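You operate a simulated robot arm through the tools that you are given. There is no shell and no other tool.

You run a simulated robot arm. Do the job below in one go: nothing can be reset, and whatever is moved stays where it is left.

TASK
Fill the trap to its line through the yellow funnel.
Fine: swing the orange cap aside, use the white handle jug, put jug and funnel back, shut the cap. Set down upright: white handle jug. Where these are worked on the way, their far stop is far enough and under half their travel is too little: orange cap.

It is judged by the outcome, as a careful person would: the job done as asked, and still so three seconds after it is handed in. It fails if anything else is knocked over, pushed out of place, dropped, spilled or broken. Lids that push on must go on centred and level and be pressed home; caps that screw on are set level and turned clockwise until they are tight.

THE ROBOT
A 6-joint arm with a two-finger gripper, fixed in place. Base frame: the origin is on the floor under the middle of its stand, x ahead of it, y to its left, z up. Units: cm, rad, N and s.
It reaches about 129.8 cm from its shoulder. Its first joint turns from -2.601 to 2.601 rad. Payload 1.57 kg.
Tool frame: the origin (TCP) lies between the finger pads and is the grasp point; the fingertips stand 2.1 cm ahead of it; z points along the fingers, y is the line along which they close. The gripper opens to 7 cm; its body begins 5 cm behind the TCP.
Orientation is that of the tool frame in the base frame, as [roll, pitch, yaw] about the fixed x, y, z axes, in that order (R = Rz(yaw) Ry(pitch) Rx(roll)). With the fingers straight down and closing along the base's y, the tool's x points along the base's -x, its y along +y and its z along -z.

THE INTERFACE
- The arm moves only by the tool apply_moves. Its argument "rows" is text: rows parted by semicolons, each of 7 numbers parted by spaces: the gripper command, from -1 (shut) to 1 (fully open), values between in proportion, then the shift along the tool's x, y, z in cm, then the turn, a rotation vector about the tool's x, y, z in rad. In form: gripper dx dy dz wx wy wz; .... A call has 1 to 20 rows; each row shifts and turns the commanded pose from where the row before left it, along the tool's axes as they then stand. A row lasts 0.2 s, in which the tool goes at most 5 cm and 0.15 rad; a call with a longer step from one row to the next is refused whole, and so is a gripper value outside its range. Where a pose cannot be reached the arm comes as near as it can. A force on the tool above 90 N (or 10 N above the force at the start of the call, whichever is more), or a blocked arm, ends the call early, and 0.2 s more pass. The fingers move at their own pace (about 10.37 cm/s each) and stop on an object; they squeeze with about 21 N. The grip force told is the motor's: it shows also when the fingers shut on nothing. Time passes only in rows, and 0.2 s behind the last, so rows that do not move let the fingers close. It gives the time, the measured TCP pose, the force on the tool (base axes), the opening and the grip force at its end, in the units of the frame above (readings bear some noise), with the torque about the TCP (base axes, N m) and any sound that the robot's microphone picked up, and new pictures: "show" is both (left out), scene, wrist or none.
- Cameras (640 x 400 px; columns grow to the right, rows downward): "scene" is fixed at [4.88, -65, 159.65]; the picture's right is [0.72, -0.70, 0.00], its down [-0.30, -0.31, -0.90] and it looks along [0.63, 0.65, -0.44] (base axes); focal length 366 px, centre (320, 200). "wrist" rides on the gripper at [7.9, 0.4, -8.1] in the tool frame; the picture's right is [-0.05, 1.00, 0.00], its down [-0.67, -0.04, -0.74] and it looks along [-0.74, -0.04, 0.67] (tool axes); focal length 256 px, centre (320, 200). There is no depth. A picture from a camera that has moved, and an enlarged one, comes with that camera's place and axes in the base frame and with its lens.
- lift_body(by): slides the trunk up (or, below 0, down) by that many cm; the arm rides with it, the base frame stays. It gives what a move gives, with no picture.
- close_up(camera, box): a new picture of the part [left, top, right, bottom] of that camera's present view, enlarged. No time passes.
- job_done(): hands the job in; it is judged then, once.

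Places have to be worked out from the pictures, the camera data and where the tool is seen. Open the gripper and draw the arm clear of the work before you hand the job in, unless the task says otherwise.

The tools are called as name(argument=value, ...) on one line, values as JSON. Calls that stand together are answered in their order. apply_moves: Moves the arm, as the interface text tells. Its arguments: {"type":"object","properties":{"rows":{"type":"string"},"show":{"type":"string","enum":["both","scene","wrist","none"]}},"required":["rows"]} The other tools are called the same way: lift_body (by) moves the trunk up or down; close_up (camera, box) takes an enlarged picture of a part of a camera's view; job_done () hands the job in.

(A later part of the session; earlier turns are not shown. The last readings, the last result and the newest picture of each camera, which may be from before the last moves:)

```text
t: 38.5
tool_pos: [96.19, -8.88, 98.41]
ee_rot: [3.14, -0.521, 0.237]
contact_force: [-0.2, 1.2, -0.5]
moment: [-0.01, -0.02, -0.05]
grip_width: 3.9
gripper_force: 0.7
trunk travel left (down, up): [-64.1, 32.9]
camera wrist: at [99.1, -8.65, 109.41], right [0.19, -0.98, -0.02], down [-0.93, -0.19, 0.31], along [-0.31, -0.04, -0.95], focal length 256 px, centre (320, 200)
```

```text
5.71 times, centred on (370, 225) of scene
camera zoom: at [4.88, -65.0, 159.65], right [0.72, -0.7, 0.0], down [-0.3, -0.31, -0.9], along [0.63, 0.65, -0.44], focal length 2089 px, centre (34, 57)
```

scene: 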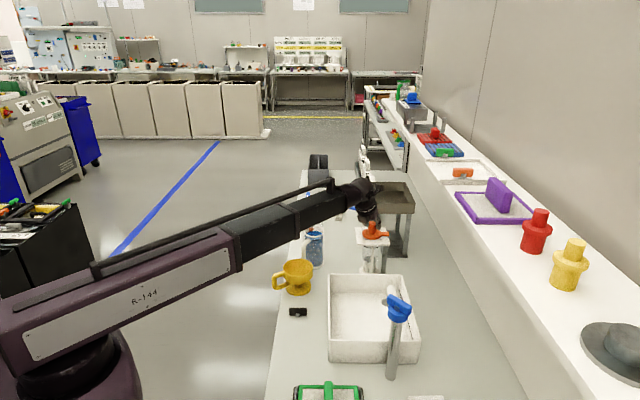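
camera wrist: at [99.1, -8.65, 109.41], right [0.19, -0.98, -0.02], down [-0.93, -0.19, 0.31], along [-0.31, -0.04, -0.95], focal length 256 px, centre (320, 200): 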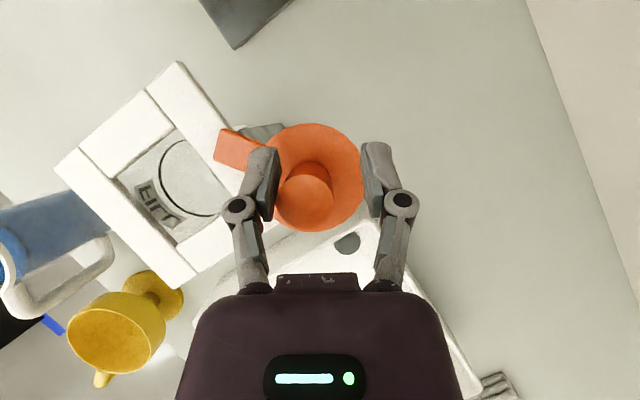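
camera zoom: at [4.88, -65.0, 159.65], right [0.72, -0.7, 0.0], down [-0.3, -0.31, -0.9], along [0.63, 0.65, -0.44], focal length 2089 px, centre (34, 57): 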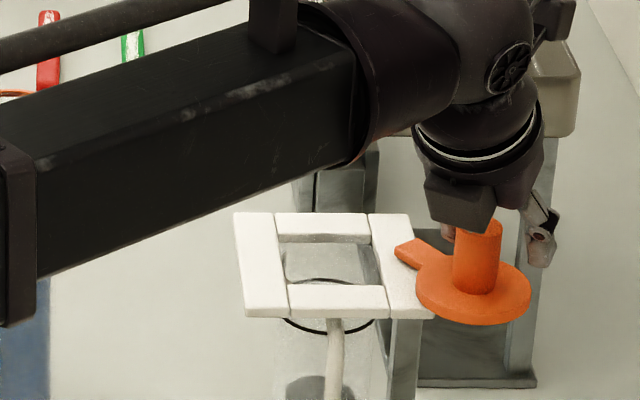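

The cap is now about 135° aside, fully clear of the opening. I open the fingers and raise the trunk to leave the knob.

apply_moves(rows="0.6 0 0 0 0 0 0;0.6 0 0 0 0 0 0", show="none")

lift_body(by=17)

apply_moves(rows="1 -2.6 -1.5 -1.5 0 0 0;1 -2.6 -1.5 -1.5 0 0 0;1 -2.6 -1.5 -1.5 0 0 0;1 -2.6 -1.5 -1.5 0 0 0;1 -2.6 -1.5 -1.5 0 0 0")

close_up(camera="scene", box=[335, 190, 405, 280])

```text
t: 39.0
tool_pos: [96.14, -9.06, 98.47]
ee_rot: [3.139, -0.522, 0.237]
contact_force: [-0.5, -1.0, -0.3]
moment: [-0.02, -0.02, -0.04]
grip_width: 5.61
gripper_force: 0.0
trunk travel left (down, up): [-64.1, 32.9]
```

```text
t: 41.0
tool_pos: [96.22, -8.97, 115.41]
ee_rot: [3.14, -0.522, 0.236]
contact_force: [-0.7, -0.3, 0.4]
moment: [-0.03, -0.04, 0.0]
grip_width: 5.59
gripper_force: 0.1
trunk travel left (down, up): [-81.1, 15.9]
```

```text
t: 42.2
tool_pos: [79.49, -5.23, 115.51]
ee_rot: [3.139, -0.521, 0.238]
contact_force: [0.5, -1.4, 0.2]
moment: [0.0, 0.02, -0.01]
grip_width: 7.0
gripper_force: 0.1
trunk travel left (down, up): [-81.1, 15.9]
camera wrist: at [82.46, -4.86, 126.47], right [0.19, -0.98, -0.02], down [-0.93, -0.19, 0.31], along [-0.31, -0.04, -0.95], focal length 256 px, centre (320, 200)
```

scene: 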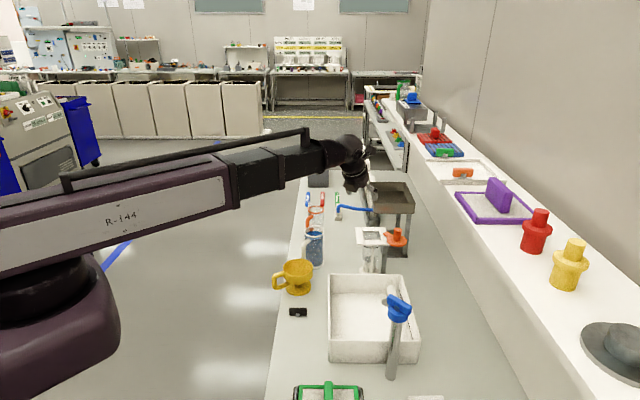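
wrist: 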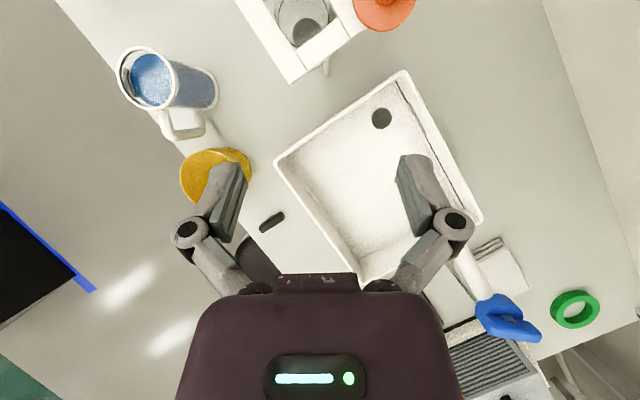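

```text
4.44 times, centred on (370, 235) of scene
camera zoom: at [4.88, -65.0, 159.65], right [0.72, -0.7, 0.0], down [-0.3, -0.31, -0.9], along [0.63, 0.65, -0.44], focal length 1624 px, centre (98, 44)
```

zoom: 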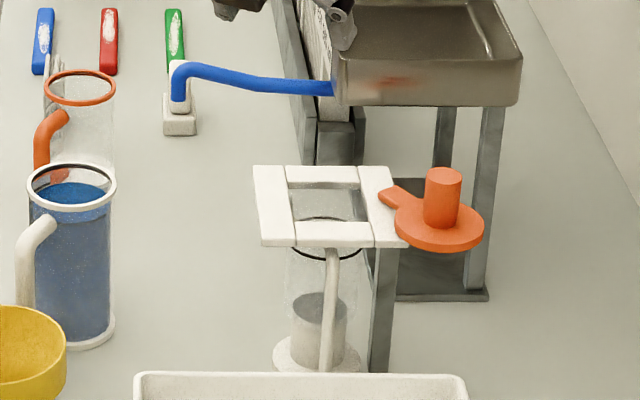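

The cap is clear of the opening and the glass is visible below. Now I pitch the fingers straight down, retract toward the funnel's robot side, and turn the wrist so the camera is on the inward side looking at the funnel.

apply_moves(rows="1 0 0 0 0 -0.13 0;1 0 0 0 0 -0.13 0;1 0 0 0 0 -0.13 0;1 0 0 0 0 -0.13 0;1 -2.5 -3.5 0 0 0 0;1 -2.5 -3.5 0 0 0 0;1 -2.5 -3.5 0 0 0 0;1 -2.5 -3.5 0 0 0 0;1 -2.5 -3.5 0 0 0 0;1 -2.5 -3.5 0 0 0 0;1 0 0 0 0 0 -0.15;1 0 0 0 0 0 -0.15;1 0 0 0 0 0 -0.15;1 0 0 0 0 0 -0.15;1 0 0 0 0 0 -0.15;1 0 0 0 0 0 -0.15;1 0 0 0 0 0 -0.15;1 0 0 0 0 0 -0.15", show="none")

apply_moves(rows="1 0 0 0 0 0 -0.15;1 0 0 0 0 0 -0.15;1 0 0 0 0 0 -0.15;1 0 0 0 0 0 -0.15;1 0 0 0 0 0 -0.15;1 0 0 0 0 0 -0.15;1 0 0 0 0 0 -0.15;1 0 0 0 0 0 -0.15;1 0 0 0 0 0 -0.15;1 0 0 0 0 0 -0.1")

```text
t: 46.0
tool_pos: [60.98, 7.04, 112.94]
ee_rot: [3.14, 0.002, 1.438]
contact_force: [-0.7, 0.4, 0.9]
moment: [0.02, 0.0, -0.04]
grip_width: 7.02
gripper_force: 0.0
out of reach, approached as far as the arm can: row 1, 2, 3, 9, 10
trunk travel left (down, up): [-81.1, 15.9]
```

```text
t: 48.2
tool_pos: [60.98, 7.03, 113.02]
ee_rot: [-3.14, 0.0, 2.887]
contact_force: [0.1, -0.5, -0.7]
moment: [-0.01, 0.01, 0.02]
grip_width: 7.0
gripper_force: 0.1
trunk travel left (down, up): [-81.1, 15.9]
camera wrist: at [53.45, 9.54, 121.05], right [0.3, 0.95, 0.0], down [0.63, -0.2, 0.75], along [0.71, -0.23, -0.67], focal length 256 px, centre (320, 200)
```

scene: 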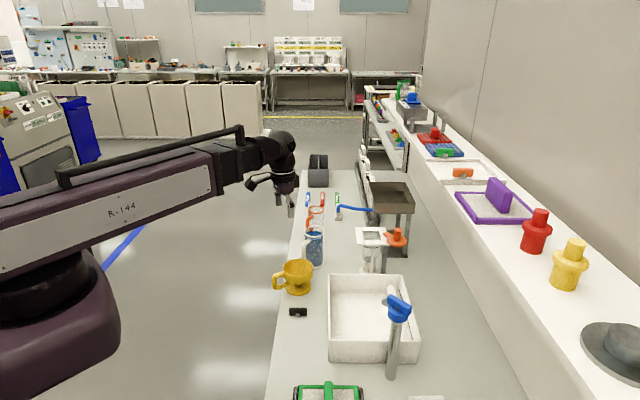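
wrist: 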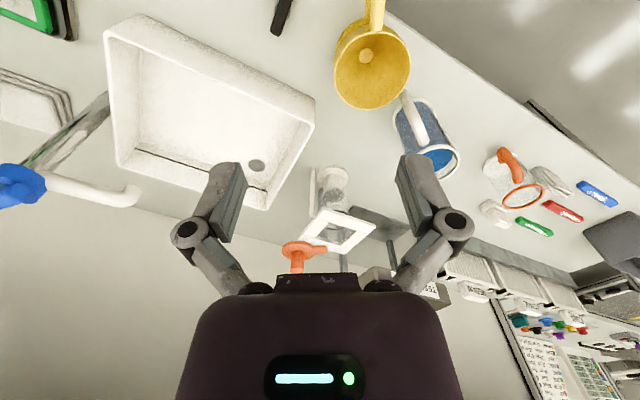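

The funnel's handle points to the robot and is cut off at the top of the view. I move back and left to see it and to test the minimum radius.

apply_moves(rows="1 1.8 1.6 0 0 0 0;1 1.8 1.6 0 0 0 0;1 1.8 1.6 0 0 0 0", show="wrist")

close_up(camera="wrist", box=[240, 0, 440, 140])

```text
t: 49.0
tool_pos: [57.01, 13.03, 113.03]
ee_rot: [-3.139, 0.003, 2.883]
contact_force: [0.0, -0.6, -0.4]
moment: [-0.02, 0.01, 0.01]
grip_width: 6.98
gripper_force: 0.2
trunk travel left (down, up): [-81.1, 15.9]
camera wrist: at [49.48, 15.56, 121.06], right [0.31, 0.95, 0.0], down [0.63, -0.2, 0.75], along [0.71, -0.23, -0.67], focal length 256 px, centre (320, 200)
```

wrist: 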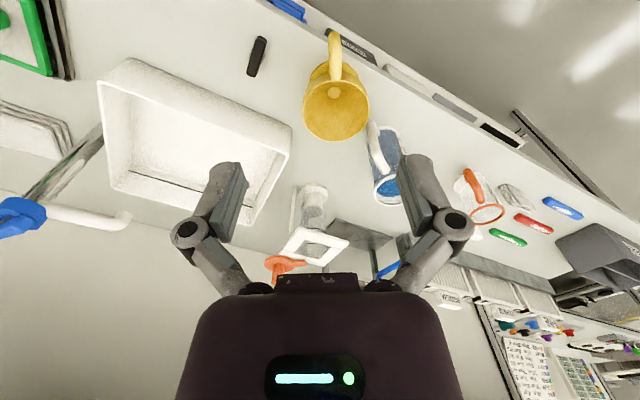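

```text
2.86 times, centred on (340, 70) of wrist
camera zoom: at [49.48, 15.56, 121.06], right [0.31, 0.95, 0.0], down [0.63, -0.2, 0.75], along [0.71, -0.23, -0.67], focal length 731 px, centre (263, 571)
```

zoom: 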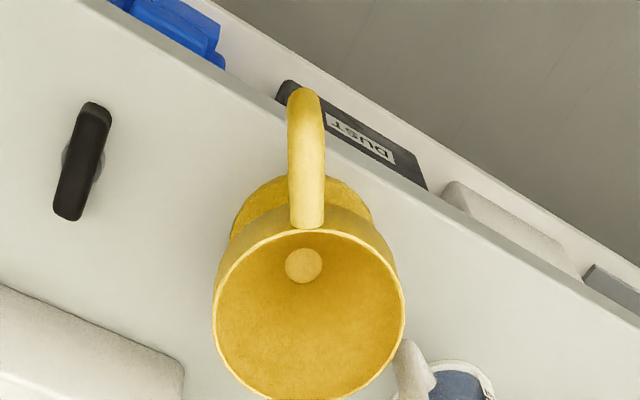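

The funnel is centred near (68.3, 12.0), and its handle points along (-0.97, 0.24) out to about 9.5 cm. I position the TCP over the handle's outer part at (60.4, 14.0) and lower part-way to check alignment.

apply_moves(rows="1 -1 0.6 0 0 0 -0.014;1 -1 0.6 0 0 0 0;1 -1 0.6 0 0 0 0", show="none")

lift_body(by=-20)

apply_moves(rows="1 0 0 0 0 0 0")

close_up(camera="scene", box=[240, 200, 340, 310])

```text
t: 49.8
tool_pos: [60.4, 13.94, 113.04]
ee_rot: [-3.139, 0.001, 2.899]
contact_force: [0.3, 0.1, 0.6]
moment: [0.0, 0.01, 0.0]
grip_width: 7.0
gripper_force: 0.0
trunk travel left (down, up): [-81.1, 15.9]
```

```text
t: 51.9
tool_pos: [60.35, 14.07, 93.04]
ee_rot: [-3.139, 0.002, 2.9]
contact_force: [0.0, 0.1, -1.0]
moment: [-0.02, -0.02, -0.01]
grip_width: 7.0
gripper_force: 0.1
trunk travel left (down, up): [-61.1, 35.9]
```

```text
t: 52.3
tool_pos: [60.34, 14.06, 92.98]
ee_rot: [-3.14, 0.003, 2.898]
contact_force: [0.4, 0.0, 0.1]
moment: [0.02, -0.01, 0.01]
grip_width: 7.0
gripper_force: 0.1
trunk travel left (down, up): [-61.1, 35.9]
camera wrist: at [52.82, 16.34, 101.05], right [0.29, 0.96, 0.0], down [0.64, -0.19, 0.75], along [0.71, -0.22, -0.67], focal length 256 px, centre (320, 200)
```

scene: 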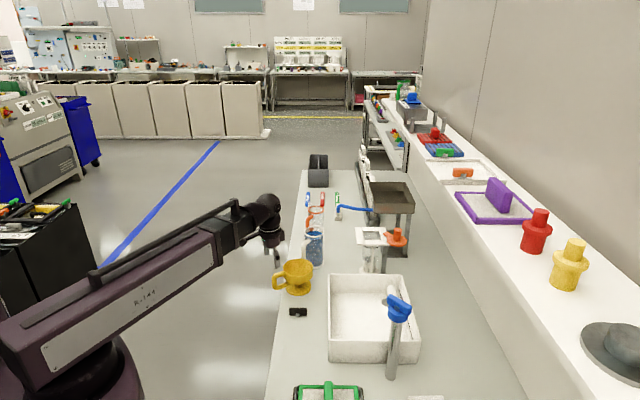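
wrist: 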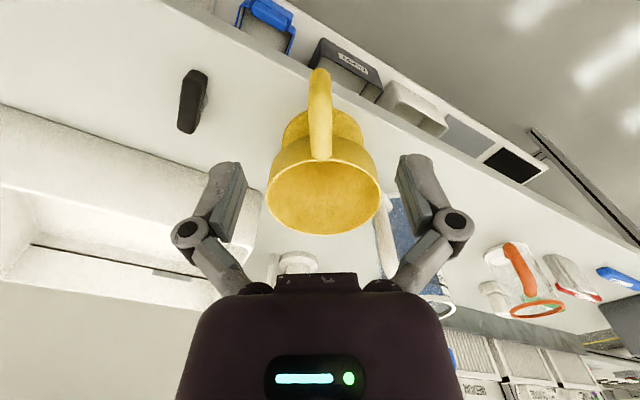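

```text
3.64 times, centred on (290, 255) of scene
camera zoom: at [4.88, -65.0, 159.65], right [0.72, -0.7, 0.0], down [-0.3, -0.31, -0.9], along [0.63, 0.65, -0.44], focal length 1329 px, centre (429, 0)
```

zoom: 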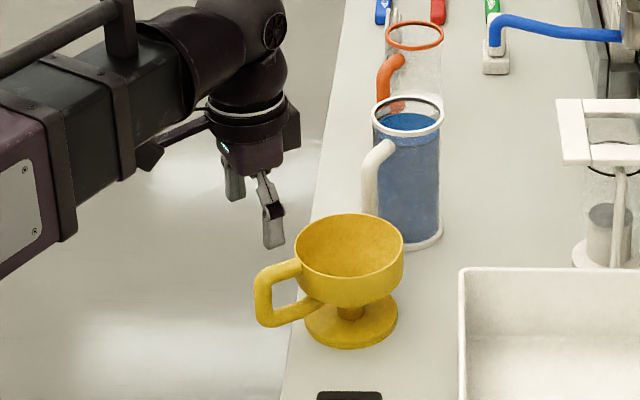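

Handle is centred between the fingers; its outer bar spans z≈80.7–86.4. I lower 9 cm so the pads straddle it, then close.

lift_body(by=-9)

close_up(camera="wrist", box=[200, 30, 440, 250])

close_up(camera="scene", box=[240, 200, 340, 310])

```text
t: 53.6
tool_pos: [60.29, 13.86, 83.93]
ee_rot: [-3.139, 0.001, 2.897]
contact_force: [0.4, -0.3, 0.2]
moment: [0.0, 0.0, 0.0]
grip_width: 6.99
gripper_force: 0.1
trunk travel left (down, up): [-52.1, 44.9]
```

```text
1.82 times, centred on (320, 140) of wrist
camera zoom: at [52.82, 16.34, 92.05], right [0.29, 0.96, 0.0], down [0.64, -0.19, 0.75], along [0.71, -0.22, -0.67], focal length 465 px, centre (320, 309)
```

zoom: 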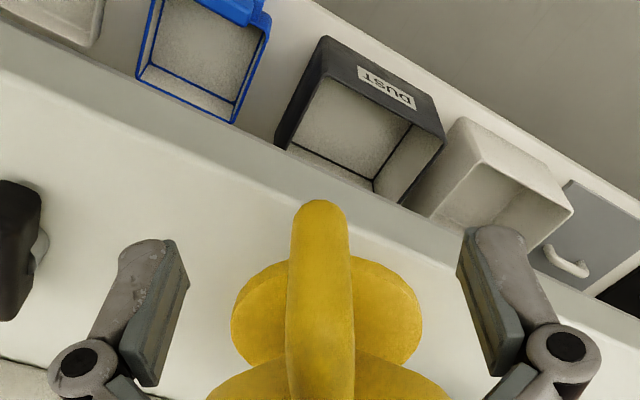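

```text
3.64 times, centred on (290, 255) of scene
camera zoom: at [4.88, -65.0, 159.65], right [0.72, -0.7, 0.0], down [-0.3, -0.31, -0.9], along [0.63, 0.65, -0.44], focal length 1329 px, centre (429, 0)
```

zoom: 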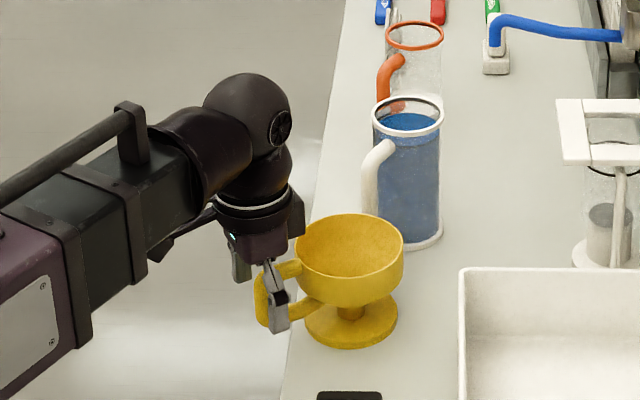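

The fingers straddle the outer bar of the handle. I close the gripper.

apply_moves(rows="-1 0 0 0 0 0 0;-1 0 0 0 0 0 0;-1 0 0 0 0 0 0;-1 0 0 0 0 0 0", show="wrist")

close_up(camera="scene", box=[240, 200, 340, 310])

```text
t: 54.6
tool_pos: [60.22, 13.96, 84.02]
ee_rot: [-3.141, 0.003, 2.899]
contact_force: [-2.0, 0.6, 3.0]
moment: [0.0, -0.02, 0.0]
grip_width: 1.51
gripper_force: 21.0
trunk travel left (down, up): [-52.1, 44.9]
camera wrist: at [52.79, 16.34, 92.07], right [0.29, 0.96, 0.0], down [0.64, -0.19, 0.75], along [0.71, -0.22, -0.67], focal length 256 px, centre (320, 200)
```

wrist: 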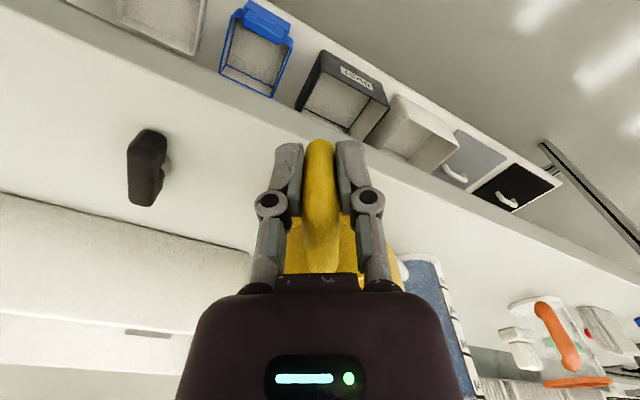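

```text
3.64 times, centred on (290, 255) of scene
camera zoom: at [4.88, -65.0, 159.65], right [0.72, -0.7, 0.0], down [-0.3, -0.31, -0.9], along [0.63, 0.65, -0.44], focal length 1329 px, centre (429, 0)
```

zoom: 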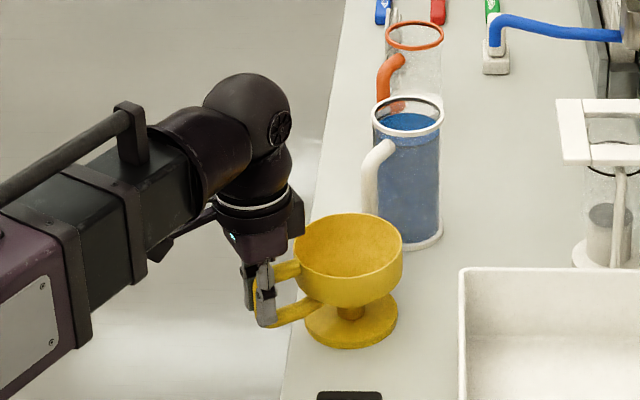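

The handle is held (1.5 cm wide, 21 N). I lift 1.5 cm first to check that the funnel stays level in the grip.

lift_body(by=1.5)

close_up(camera="scene", box=[240, 200, 340, 310])

```text
t: 55.2
tool_pos: [60.4, 13.96, 85.44]
ee_rot: [-3.139, 0.001, 2.899]
contact_force: [-1.2, 0.4, -0.8]
moment: [0.0, 0.07, 0.02]
grip_width: 1.52
gripper_force: 20.9
trunk travel left (down, up): [-53.6, 43.4]
```

```text
3.64 times, centred on (290, 255) of scene
camera zoom: at [4.88, -65.0, 159.65], right [0.72, -0.7, 0.0], down [-0.3, -0.31, -0.9], along [0.63, 0.65, -0.44], focal length 1329 px, centre (429, 0)
```

zoom: 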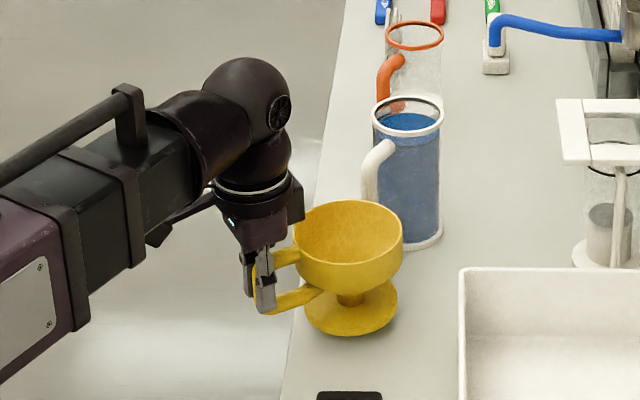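

The funnel hangs level. I raise it well clear, to TCP z≈109, before carrying it across.

lift_body(by=23.5)

apply_moves(rows="-1 -3 0 0 0 0 0;-1 -3 0 0 0 0 0.1;-1 -3 0 0 0 0 0.1;-1 -3 0 0 0 0 0.1;-1 -3 0 0 0 0 0.1;-1 0 0 0 0 0 0.1;-1 0 0 0 0 0 0.1;-1 0 0 0 0 0 0.1;-1 0 0 0 0 0 0.1;-1 0 0 0 0 0 0.1;-1 0 0 0 0 0 0.1;-1 0 0 0 0 0 0.1;-1 0 0 0 0 0 0.05")

```text
t: 57.7
tool_pos: [60.29, 13.89, 108.98]
ee_rot: [-3.141, 0.001, 2.899]
contact_force: [0.6, -0.6, -0.2]
moment: [0.03, 0.07, -0.01]
grip_width: 1.53
gripper_force: 21.0
trunk travel left (down, up): [-77.1, 19.9]
```

```text
t: 60.5
tool_pos: [74.36, 8.59, 109.04]
ee_rot: [3.141, 0.001, 1.747]
contact_force: [0.2, 0.4, -1.2]
moment: [0.06, 0.01, -0.01]
grip_width: 1.52
gripper_force: 20.5
trunk travel left (down, up): [-77.1, 19.9]
camera wrist: at [73.4, 16.61, 117.04], right [0.99, 0.12, 0.0], down [0.08, -0.66, 0.75], along [0.09, -0.74, -0.67], focal length 256 px, centre (320, 200)
```

scene: 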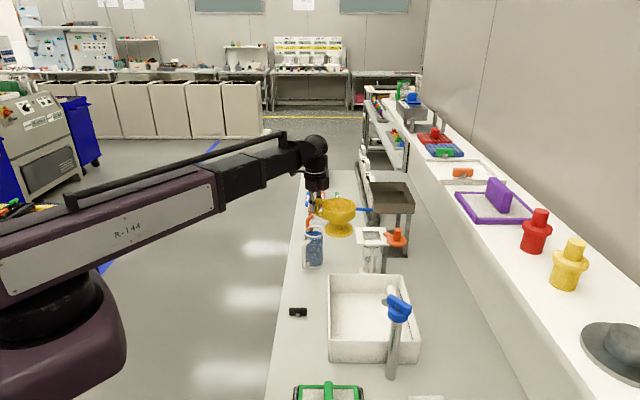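
wrist: 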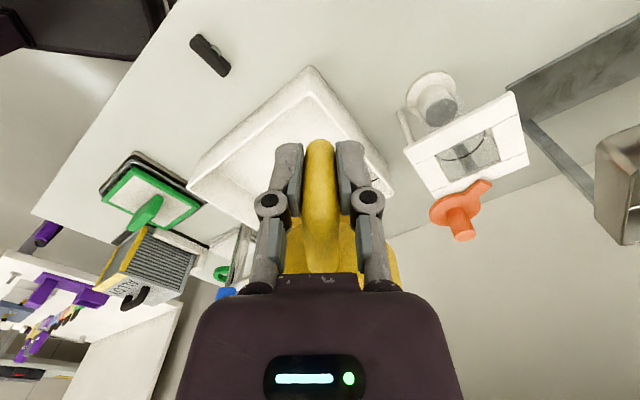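

The funnel is held with its handle toward +y. I now carry it 16.6 cm outward so its axis comes over the trap opening at (92.45, 0.05).

apply_moves(rows="-1 -0.652 3.266 0 0 0 0;-1 -0.652 3.266 0 0 0 0;-1 -0.652 3.266 0 0 0 0;-1 -0.652 3.266 0 0 0 0;-1 -0.652 3.266 0 0 0 0;-1 0 0 0 0 0 0")

close_up(camera="scene", box=[325, 170, 425, 280])

```text
t: 61.9
tool_pos: [91.1, 8.19, 108.95]
ee_rot: [3.139, 0.002, 1.75]
contact_force: [-0.1, -0.3, -0.9]
moment: [0.1, -0.01, 0.01]
grip_width: 1.51
gripper_force: 21.2
trunk travel left (down, up): [-77.1, 19.9]
camera wrist: at [90.14, 16.15, 117.07], right [0.99, 0.12, 0.0], down [0.08, -0.66, 0.75], along [0.09, -0.74, -0.67], focal length 256 px, centre (320, 200)
```

scene: 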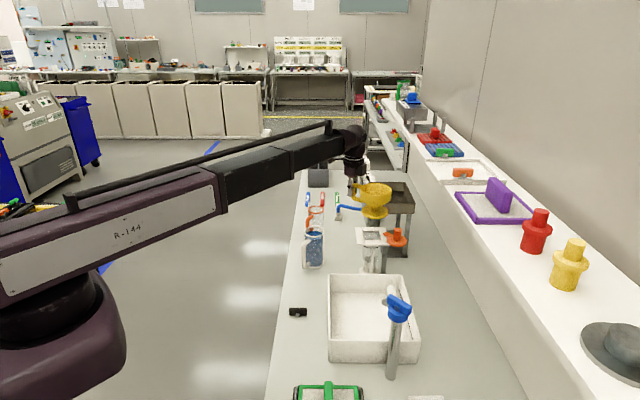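
wrist: 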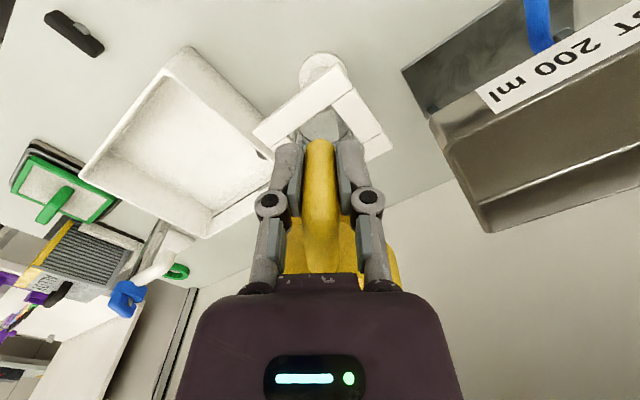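

```text
3.64 times, centred on (375, 225) of scene
camera zoom: at [4.88, -65.0, 159.65], right [0.72, -0.7, 0.0], down [-0.3, -0.31, -0.9], along [0.63, 0.65, -0.44], focal length 1329 px, centre (120, 109)
```

zoom: 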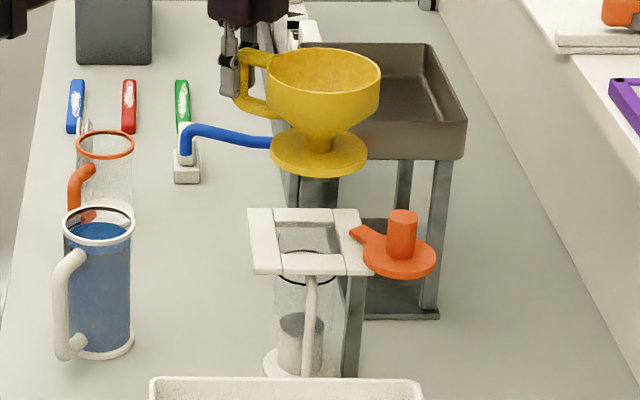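

Comparing the foot disc with the frame, the funnel is about 0.4 cm too far toward -y. The cap's pivot tab also sits on the frame's right board, so I zoom in to see how much of the foot must shift to clear it.

close_up(camera="scene", box=[338, 205, 408, 260])

```text
7.27 times, centred on (373, 232) of scene
camera zoom: at [4.88, -65.0, 159.65], right [0.72, -0.7, 0.0], down [-0.3, -0.31, -0.9], along [0.63, 0.65, -0.44], focal length 2658 px, centre (-66, -36)
```

zoom: 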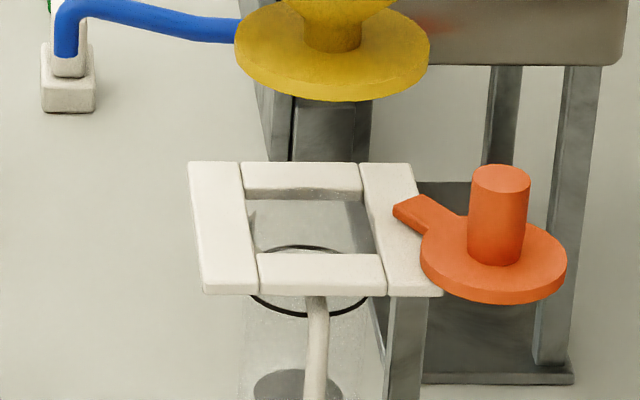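

The tab's inner end reaches r≈+3.8 cm from the frame centre and the foot radius is 4.45 cm, so I seat the funnel about 1.1 cm toward the robot-side board. The spout still falls well inside the glass. I shift, then lower part-way.

apply_moves(rows="-1 0.72 -0.325 0 0 0 0;-1 0.72 -0.325 0 0 0 0;-1 0 0 0 0 0 0", show="none")

lift_body(by=-7)

close_up(camera="scene", box=[338, 195, 408, 260])

close_up(camera="wrist", box=[220, 30, 440, 200])

```text
t: 62.7
tool_pos: [90.23, 9.55, 109.05]
ee_rot: [3.14, 0.002, 1.75]
contact_force: [-0.2, 0.0, -1.2]
moment: [0.03, -0.01, -0.03]
grip_width: 1.52
gripper_force: 21.1
trunk travel left (down, up): [-77.1, 19.9]
```

```text
t: 63.8
tool_pos: [90.22, 9.51, 102.04]
ee_rot: [3.139, 0.0, 1.75]
contact_force: [1.0, -0.6, -0.9]
moment: [0.08, -0.01, -0.03]
grip_width: 1.52
gripper_force: 21.6
trunk travel left (down, up): [-70.1, 26.9]
```

```text
6.15 times, centred on (373, 228) of scene
camera zoom: at [4.88, -65.0, 159.65], right [0.72, -0.7, 0.0], down [-0.3, -0.31, -0.9], along [0.63, 0.65, -0.44], focal length 2249 px, centre (-6, 31)
```

zoom: 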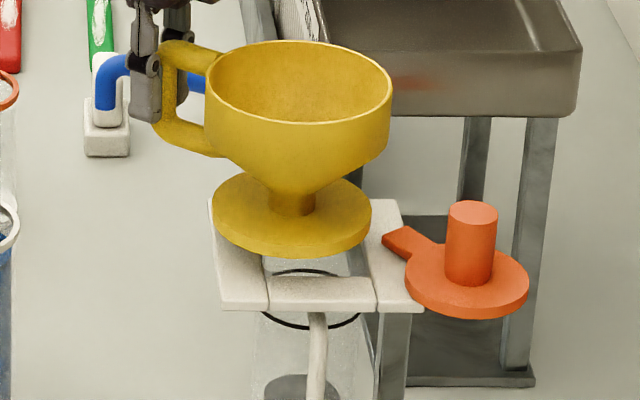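

```text
2.35 times, centred on (330, 115) of wrist
camera zoom: at [89.23, 17.54, 110.05], right [0.99, 0.12, 0.0], down [0.08, -0.66, 0.75], along [0.09, -0.74, -0.67], focal length 602 px, centre (296, 400)
```

zoom: 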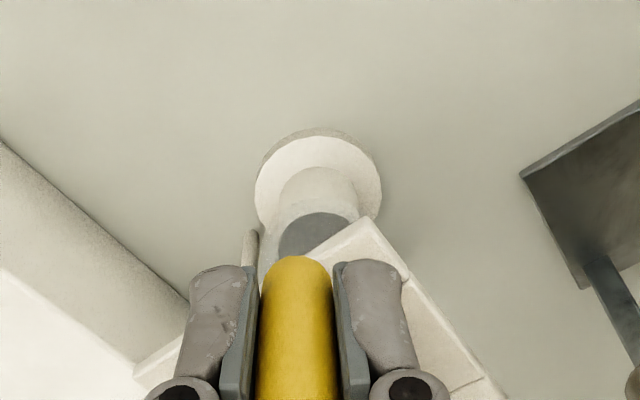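

The foot is positioned clear of the tab (r≈-1.2) and over the opening. I lower the rest in small steps, watching the vertical force for contact.

lift_body(by=-1.2)

close_up(camera="scene", box=[338, 195, 408, 260])

lift_body(by=-0.4)

```text
t: 64.4
tool_pos: [90.15, 9.6, 100.75]
ee_rot: [3.14, 0.001, 1.748]
contact_force: [0.3, -0.9, -0.9]
moment: [0.07, 0.01, -0.01]
grip_width: 1.51
gripper_force: 21.1
trunk travel left (down, up): [-68.9, 28.1]
```

```text
6.15 times, centred on (373, 228) of scene
camera zoom: at [4.88, -65.0, 159.65], right [0.72, -0.7, 0.0], down [-0.3, -0.31, -0.9], along [0.63, 0.65, -0.44], focal length 2249 px, centre (-6, 31)
```

zoom: 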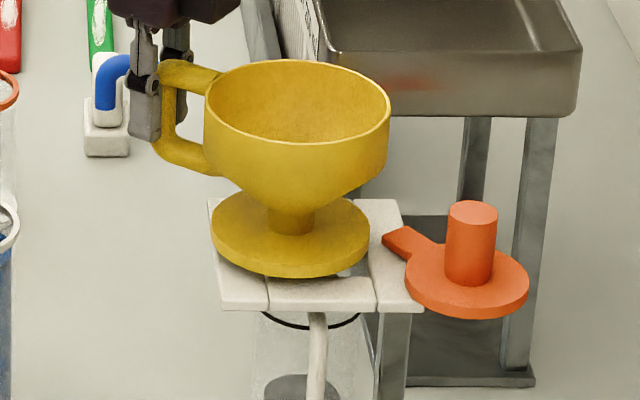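

```text
t: 64.9
tool_pos: [90.26, 9.62, 100.38]
ee_rot: [3.139, 0.001, 1.748]
contact_force: [-0.2, -0.3, -1.1]
moment: [0.13, 0.03, -0.01]
grip_width: 1.53
gripper_force: 20.9
trunk travel left (down, up): [-68.5, 28.5]
```

No contact yet; I continue in small steps.

lift_body(by=-0.3)

lift_body(by=-0.3)

close_up(camera="scene", box=[338, 195, 408, 260])

```text
t: 65.4
tool_pos: [90.19, 9.61, 100.06]
ee_rot: [-3.141, 0.002, 1.749]
contact_force: [-0.6, 0.3, -0.8]
moment: [0.09, 0.0, -0.01]
grip_width: 1.48
gripper_force: 20.9
trunk travel left (down, up): [-68.2, 28.8]
```

```text
t: 65.9
tool_pos: [90.11, 9.62, 99.94]
ee_rot: [3.139, 0.003, 1.749]
contact_force: [-0.1, 2.8, 10.6]
moment: [-0.27, -0.06, 0.02]
grip_width: 1.54
gripper_force: 21.3
trunk travel left (down, up): [-67.9, 29.1]
```

```text
6.15 times, centred on (373, 228) of scene
camera zoom: at [4.88, -65.0, 159.65], right [0.72, -0.7, 0.0], down [-0.3, -0.31, -0.9], along [0.63, 0.65, -0.44], focal length 2249 px, centre (-6, 31)
```

zoom: 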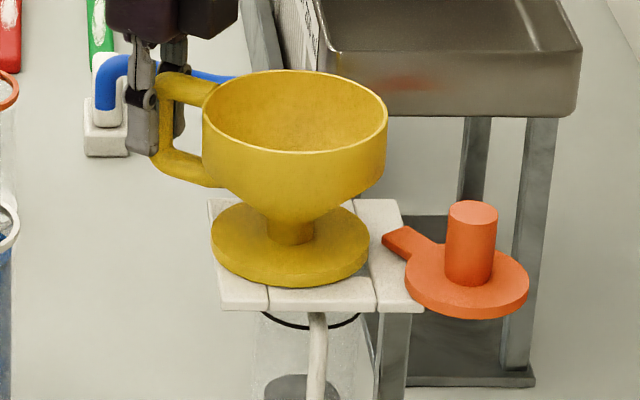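

The foot has touched the frame (about 10 N). I ease up slightly, open the fingers and rise clear.

lift_body(by=0.12)

apply_moves(rows="0.1 0 0 0 0 0 0;0.1 0 0 0 0 0 0;0.1 0 0 0 0 0 0", show="wrist")

lift_body(by=12)

close_up(camera="scene", box=[325, 180, 425, 280])

close_up(camera="wrist", box=[200, 0, 500, 200])

```text
t: 66.4
tool_pos: [90.11, 9.56, 99.97]
ee_rot: [3.139, 0.001, 1.75]
contact_force: [-0.6, -0.7, 0.0]
moment: [0.03, 0.03, -0.02]
grip_width: 1.52
gripper_force: 21.6
trunk travel left (down, up): [-68.0, 29.0]
```

```text
t: 67.2
tool_pos: [90.17, 9.71, 99.87]
ee_rot: [3.141, 0.002, 1.747]
contact_force: [0.4, 0.0, 0.4]
moment: [-0.05, 0.03, -0.02]
grip_width: 3.84
gripper_force: 0.0
trunk travel left (down, up): [-68.0, 29.0]
camera wrist: at [89.23, 17.55, 107.97], right [0.99, 0.12, 0.0], down [0.08, -0.66, 0.75], along [0.09, -0.74, -0.67], focal length 256 px, centre (320, 200)
```

wrist: 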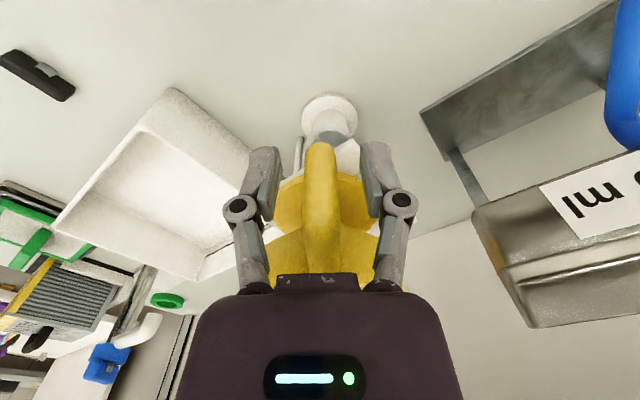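

```text
t: 68.7
tool_pos: [90.16, 9.59, 111.86]
ee_rot: [3.139, 0.002, 1.75]
contact_force: [0.1, 0.4, -0.8]
moment: [0.0, -0.01, -0.03]
grip_width: 3.84
gripper_force: 0.1
trunk travel left (down, up): [-80.0, 17.0]
```

```text
4.00 times, centred on (375, 230) of scene
camera zoom: at [4.88, -65.0, 159.65], right [0.72, -0.7, 0.0], down [-0.3, -0.31, -0.9], along [0.63, 0.65, -0.44], focal length 1462 px, centre (100, 80)
```

zoom: 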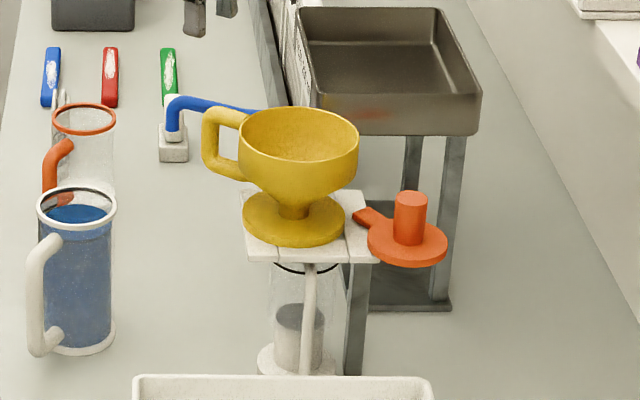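

```text
2.00 times, centred on (350, 100) of wrist
camera zoom: at [89.24, 17.55, 119.95], right [0.99, 0.12, 0.0], down [0.08, -0.66, 0.75], along [0.09, -0.74, -0.67], focal length 512 px, centre (260, 400)
```

zoom: 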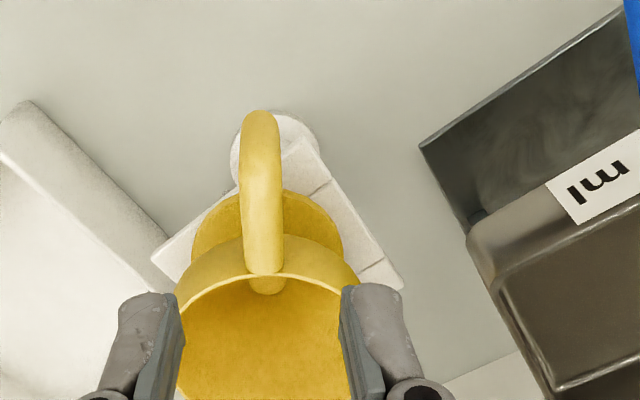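

The funnel stands level on the frame (rim centre ≈(91.5, 0.9), z≈102.5). Next is the jug: I move back toward it, turn the wrist so the camera faces outward on top, and pitch the fingers up to 30° below horizontal.

apply_moves(rows="1 1.27 -3.63 0 0 0 0;1 1.27 -3.63 0 0 0 0;1 1.27 -3.63 0 0 0 0;1 1.27 -3.63 0 0 0 0;1 0 0 0 0 0 0.142;1 0 0 0 0 0 0.142;1 0 0 0 0 0 0.142;1 0 0 0 0 0 0.142;1 0 0 0 0 0 0.142;1 0 0 0 0 0 0.142;1 0 0 0 0 0 0.142;1 0 0 0 0 0 0.142;1 0 0 0 0 0 0.142;1 0 0 0 0 0 0.13", show="none")

apply_moves(rows="1 0 0 0 0 0.15 0;1 0 0 0 0 0.15 0;1 0 0 0 0 0.15 0;1 0 0 0 0 0.15 0;1 0 0 0 0 0.15 0;1 0 0 0 0 0.15 0;1 0 0 0 0 0.147 0;1 0 0 0 0 0 0")

close_up(camera="wrist", box=[220, 120, 420, 300])

```text
t: 71.7
tool_pos: [75.06, 12.02, 111.84]
ee_rot: [3.141, -0.001, 0.337]
contact_force: [-0.5, -0.1, 0.2]
moment: [-0.01, 0.01, 0.03]
grip_width: 7.02
gripper_force: 0.0
trunk travel left (down, up): [-80.0, 17.0]
```

```text
t: 73.5
tool_pos: [74.89, 12.13, 121.19]
ee_rot: [3.138, -1.047, 0.343]
contact_force: [-0.2, 0.6, 0.5]
moment: [0.04, -0.01, 0.01]
grip_width: 7.0
gripper_force: 0.0
out of reach, approached as far as the arm can: row 2, 3, 4, 5, 6, 7
trunk travel left (down, up): [-80.0, 17.0]
camera wrist: at [72.27, 10.72, 132.1], right [0.31, -0.95, -0.04], down [-0.93, -0.29, -0.21], along [0.18, 0.1, -0.98], focal length 256 px, centre (320, 200)
```

scene: 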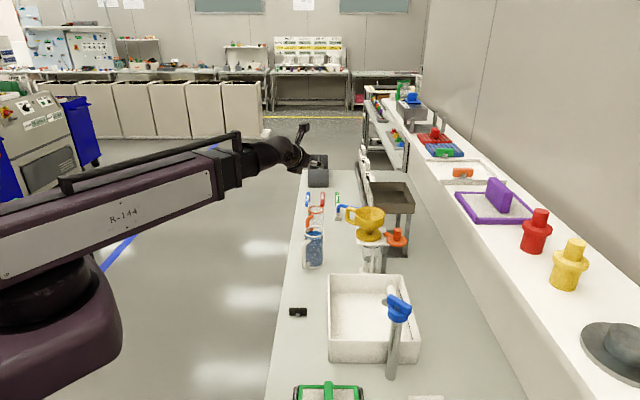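
wrist: 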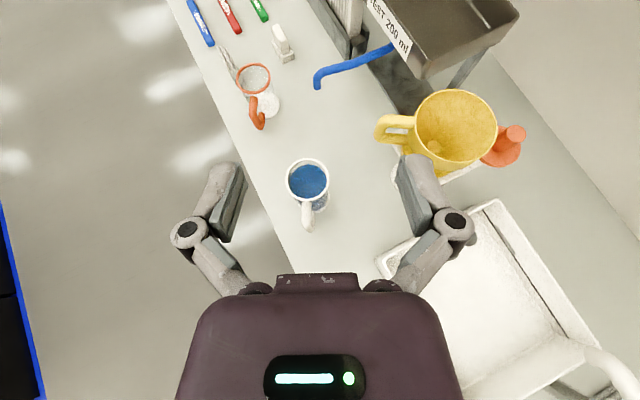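

```text
2.22 times, centred on (320, 210) of wrist
camera zoom: at [72.27, 10.72, 132.1], right [0.31, -0.95, -0.04], down [-0.93, -0.29, -0.21], along [0.18, 0.1, -0.98], focal length 569 px, centre (320, 178)
```

zoom: 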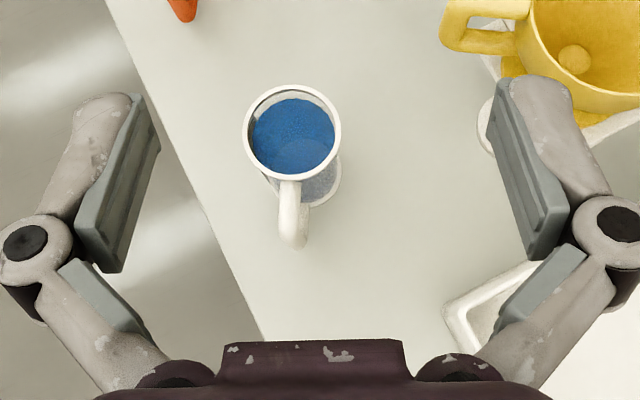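

The overhead view gives the jug axis at (82.45, 18.2) and the handle's outer bar centred near (75.85, 16.2), z≈82.5–90. I move to a standoff 5.5 cm behind the bar and lower the trunk most of the way.

apply_moves(rows="1 -0.81 -1.755 -1.4 0 0 0;1 -0.81 -1.755 -1.4 0 0 0;1 0 0 0 0 0 0", show="none")

lift_body(by=-28)

apply_moves(rows="1 0 0 0 0 0 0")

```text
t: 74.3
tool_pos: [70.68, 14.28, 121.25]
ee_rot: [3.139, -1.047, 0.341]
contact_force: [0.2, 0.1, 0.5]
moment: [0.02, 0.01, -0.02]
grip_width: 6.99
gripper_force: 0.0
trunk travel left (down, up): [-80.0, 17.0]
```

```text
t: 77.2
tool_pos: [70.73, 14.39, 93.15]
ee_rot: [3.135, -1.047, 0.344]
contact_force: [0.7, 1.0, 0.1]
moment: [0.03, 0.01, 0.02]
grip_width: 7.01
gripper_force: 0.1
trunk travel left (down, up): [-52.0, 45.0]
```

```text
t: 77.6
tool_pos: [70.77, 14.3, 93.15]
ee_rot: [3.137, -1.048, 0.344]
contact_force: [0.3, -1.2, 0.2]
moment: [0.01, 0.04, 0.03]
grip_width: 7.0
gripper_force: 0.0
trunk travel left (down, up): [-52.0, 45.0]
camera wrist: at [68.06, 13.02, 104.1], right [0.31, -0.95, -0.04], down [-0.93, -0.29, -0.2], along [0.18, 0.1, -0.98], focal length 256 px, centre (320, 200)
```

scene: 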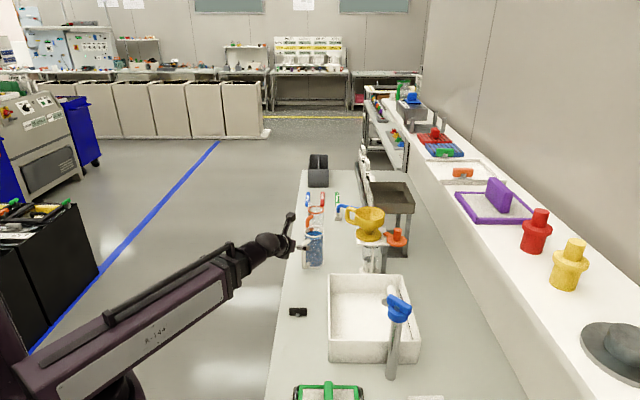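
wrist: 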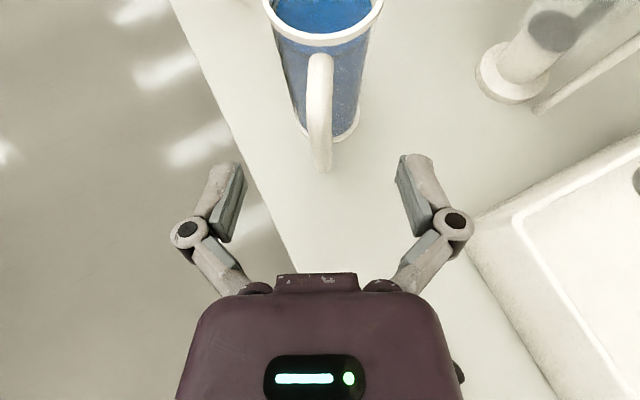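

The handle is centred between the fingers. I lower the final 6.6 cm to grip height and look.

lift_body(by=-6.6)

close_up(camera="wrist", box=[180, 0, 460, 240])

close_up(camera="scene", box=[250, 190, 350, 290])

```text
t: 78.6
tool_pos: [70.76, 14.34, 86.7]
ee_rot: [3.137, -1.048, 0.343]
contact_force: [-0.7, 0.0, 0.3]
moment: [0.04, 0.0, 0.01]
grip_width: 7.01
gripper_force: 0.1
trunk travel left (down, up): [-45.4, 51.6]
```

```text
1.67 times, centred on (320, 120) of wrist
camera zoom: at [68.05, 13.02, 97.5], right [0.31, -0.95, -0.04], down [-0.93, -0.29, -0.2], along [0.18, 0.1, -0.98], focal length 427 px, centre (320, 333)
```

zoom: 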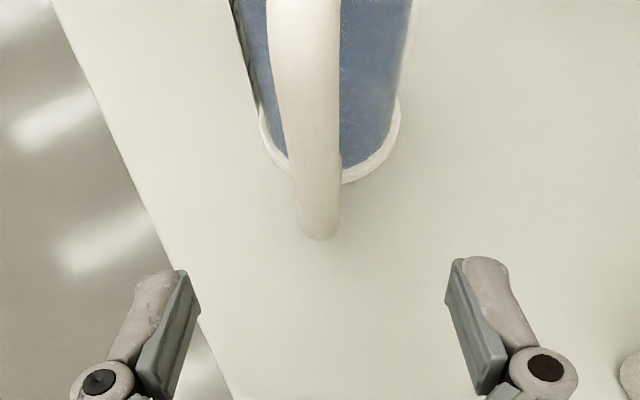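

```text
4.00 times, centred on (300, 240) of scene
camera zoom: at [4.88, -65.0, 159.65], right [0.72, -0.7, 0.0], down [-0.3, -0.31, -0.9], along [0.63, 0.65, -0.44], focal length 1462 px, centre (400, 40)
```

zoom: 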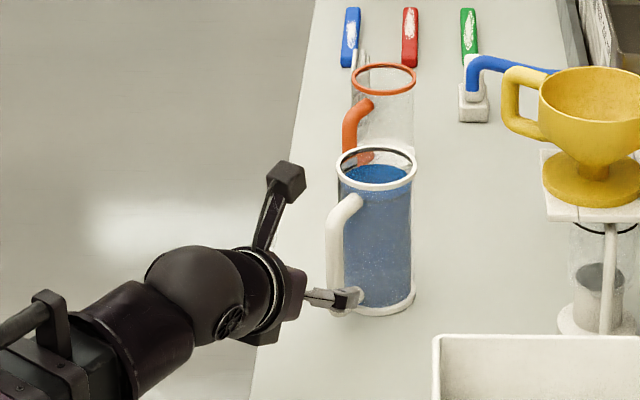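

The handle bar lies straight ahead, centred. I advance 5.2 cm horizontally so the bar is between the pads, then check before closing.

apply_moves(rows="1 0.52 0 0.9 0 0 0;1 0.52 0 0.9 0 0 0;1 0.52 0 0.9 0 0 0;1 0.52 0 0.9 0 0 0;1 0.52 0 0.9 0 0 0;1 0 0 0 0 0 0", show="wrist")

close_up(camera="scene", box=[270, 200, 350, 280])

```text
t: 80.0
tool_pos: [75.63, 16.12, 86.6]
ee_rot: [3.137, -1.048, 0.343]
contact_force: [0.1, -0.1, 0.0]
moment: [-0.04, 0.03, 0.01]
grip_width: 6.98
gripper_force: 0.2
trunk travel left (down, up): [-45.4, 51.6]
camera wrist: at [72.95, 14.73, 97.49], right [0.31, -0.95, -0.04], down [-0.93, -0.29, -0.2], along [0.18, 0.1, -0.98], focal length 256 px, centre (320, 200)
```

wrist: 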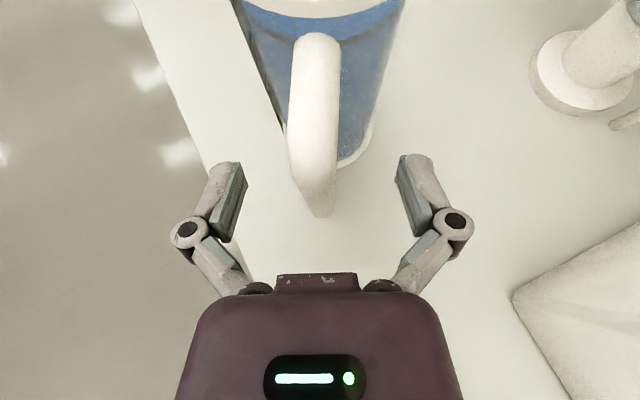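

```text
5.00 times, centred on (310, 240) of scene
camera zoom: at [4.88, -65.0, 159.65], right [0.72, -0.7, 0.0], down [-0.3, -0.31, -0.9], along [0.63, 0.65, -0.44], focal length 1828 px, centre (370, 0)
```

zoom: 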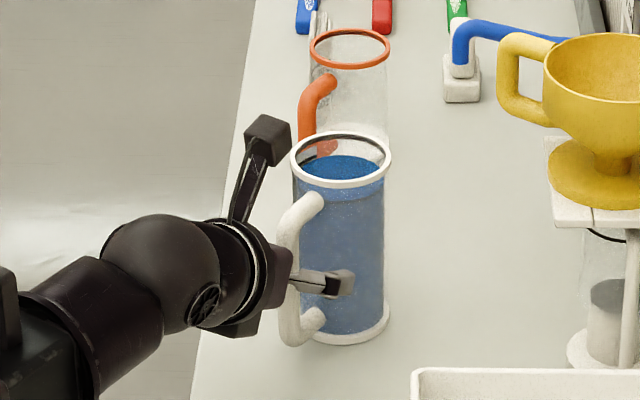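

The bar sits at the grasp point. I close the gripper on the handle.

apply_moves(rows="-1 0 0 0 0 0 0;-1 0 0 0 0 0 0;-1 0 0 0 0 0 0;-1 0 0 0 0 0 0;-1 0 0 0 0 0 0", show="wrist")

close_up(camera="scene", box=[270, 200, 350, 280])

```text
t: 81.2
tool_pos: [75.64, 16.04, 86.62]
ee_rot: [3.136, -1.048, 0.344]
contact_force: [-2.4, -0.6, 6.5]
moment: [0.08, -0.06, 0.05]
grip_width: 1.43
gripper_force: 21.0
trunk travel left (down, up): [-45.4, 51.6]
camera wrist: at [72.87, 14.7, 97.56], right [0.31, -0.95, -0.04], down [-0.93, -0.29, -0.2], along [0.18, 0.1, -0.98], focal length 256 px, centre (320, 200)
```

wrist: 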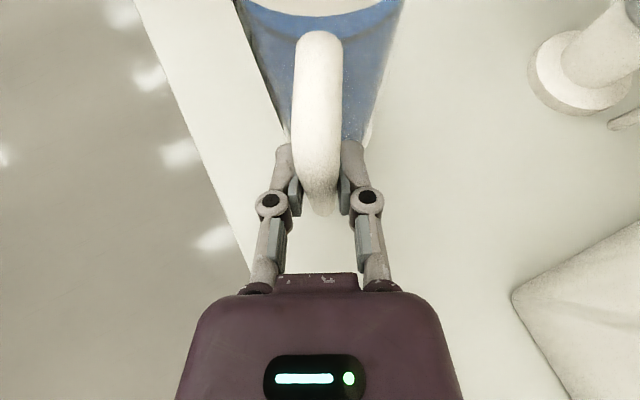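

```text
5.00 times, centred on (310, 240) of scene
camera zoom: at [4.88, -65.0, 159.65], right [0.72, -0.7, 0.0], down [-0.3, -0.31, -0.9], along [0.63, 0.65, -0.44], focal length 1828 px, centre (370, 0)
```

zoom: 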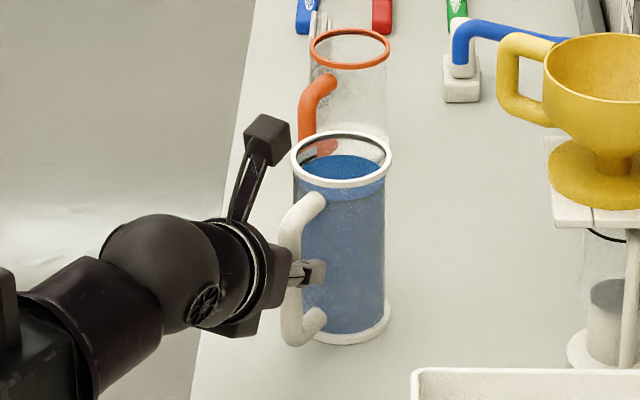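

Gripped at 1.43 cm with 21 N; the return pose is TCP (75.64, 16.04, 86.62), yaw 0.344, trunk 45.4. I lift 1.5 cm to check weight and slip.

lift_body(by=1.5)

apply_moves(rows="-1 0 0 0 0 0 0;-1 0 0 0 0 0 0", show="wrist")

close_up(camera="scene", box=[270, 200, 350, 280])

```text
t: 81.8
tool_pos: [75.72, 16.02, 88.03]
ee_rot: [3.136, -1.046, 0.344]
contact_force: [-1.3, 0.3, -4.7]
moment: [-0.14, 0.3, -0.04]
grip_width: 1.43
gripper_force: 20.8
trunk travel left (down, up): [-46.9, 50.1]
```

```text
t: 82.5
tool_pos: [75.75, 16.18, 87.99]
ee_rot: [3.137, -1.046, 0.343]
contact_force: [0.3, 0.2, -5.8]
moment: [-0.12, 0.34, 0.02]
grip_width: 1.44
gripper_force: 21.2
trunk travel left (down, up): [-46.9, 50.1]
camera wrist: at [72.98, 14.73, 98.96], right [0.31, -0.95, -0.04], down [-0.93, -0.29, -0.2], along [0.18, 0.1, -0.98], focal length 256 px, centre (320, 200)
```

wrist: 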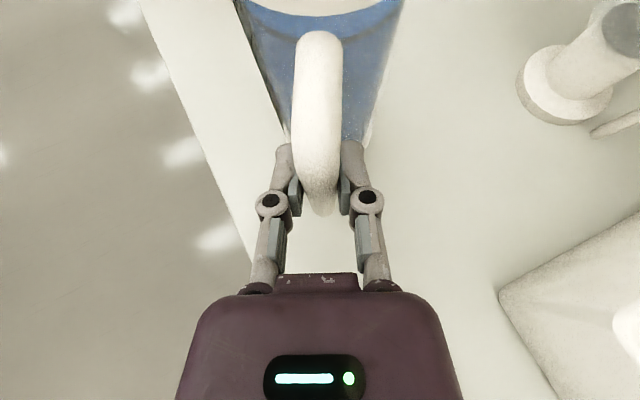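

```text
5.00 times, centred on (310, 240) of scene
camera zoom: at [4.88, -65.0, 159.65], right [0.72, -0.7, 0.0], down [-0.3, -0.31, -0.9], along [0.63, 0.65, -0.44], focal length 1828 px, centre (370, 0)
```

zoom: 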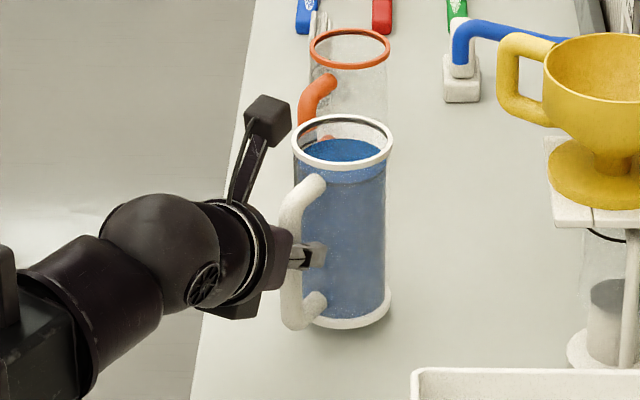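

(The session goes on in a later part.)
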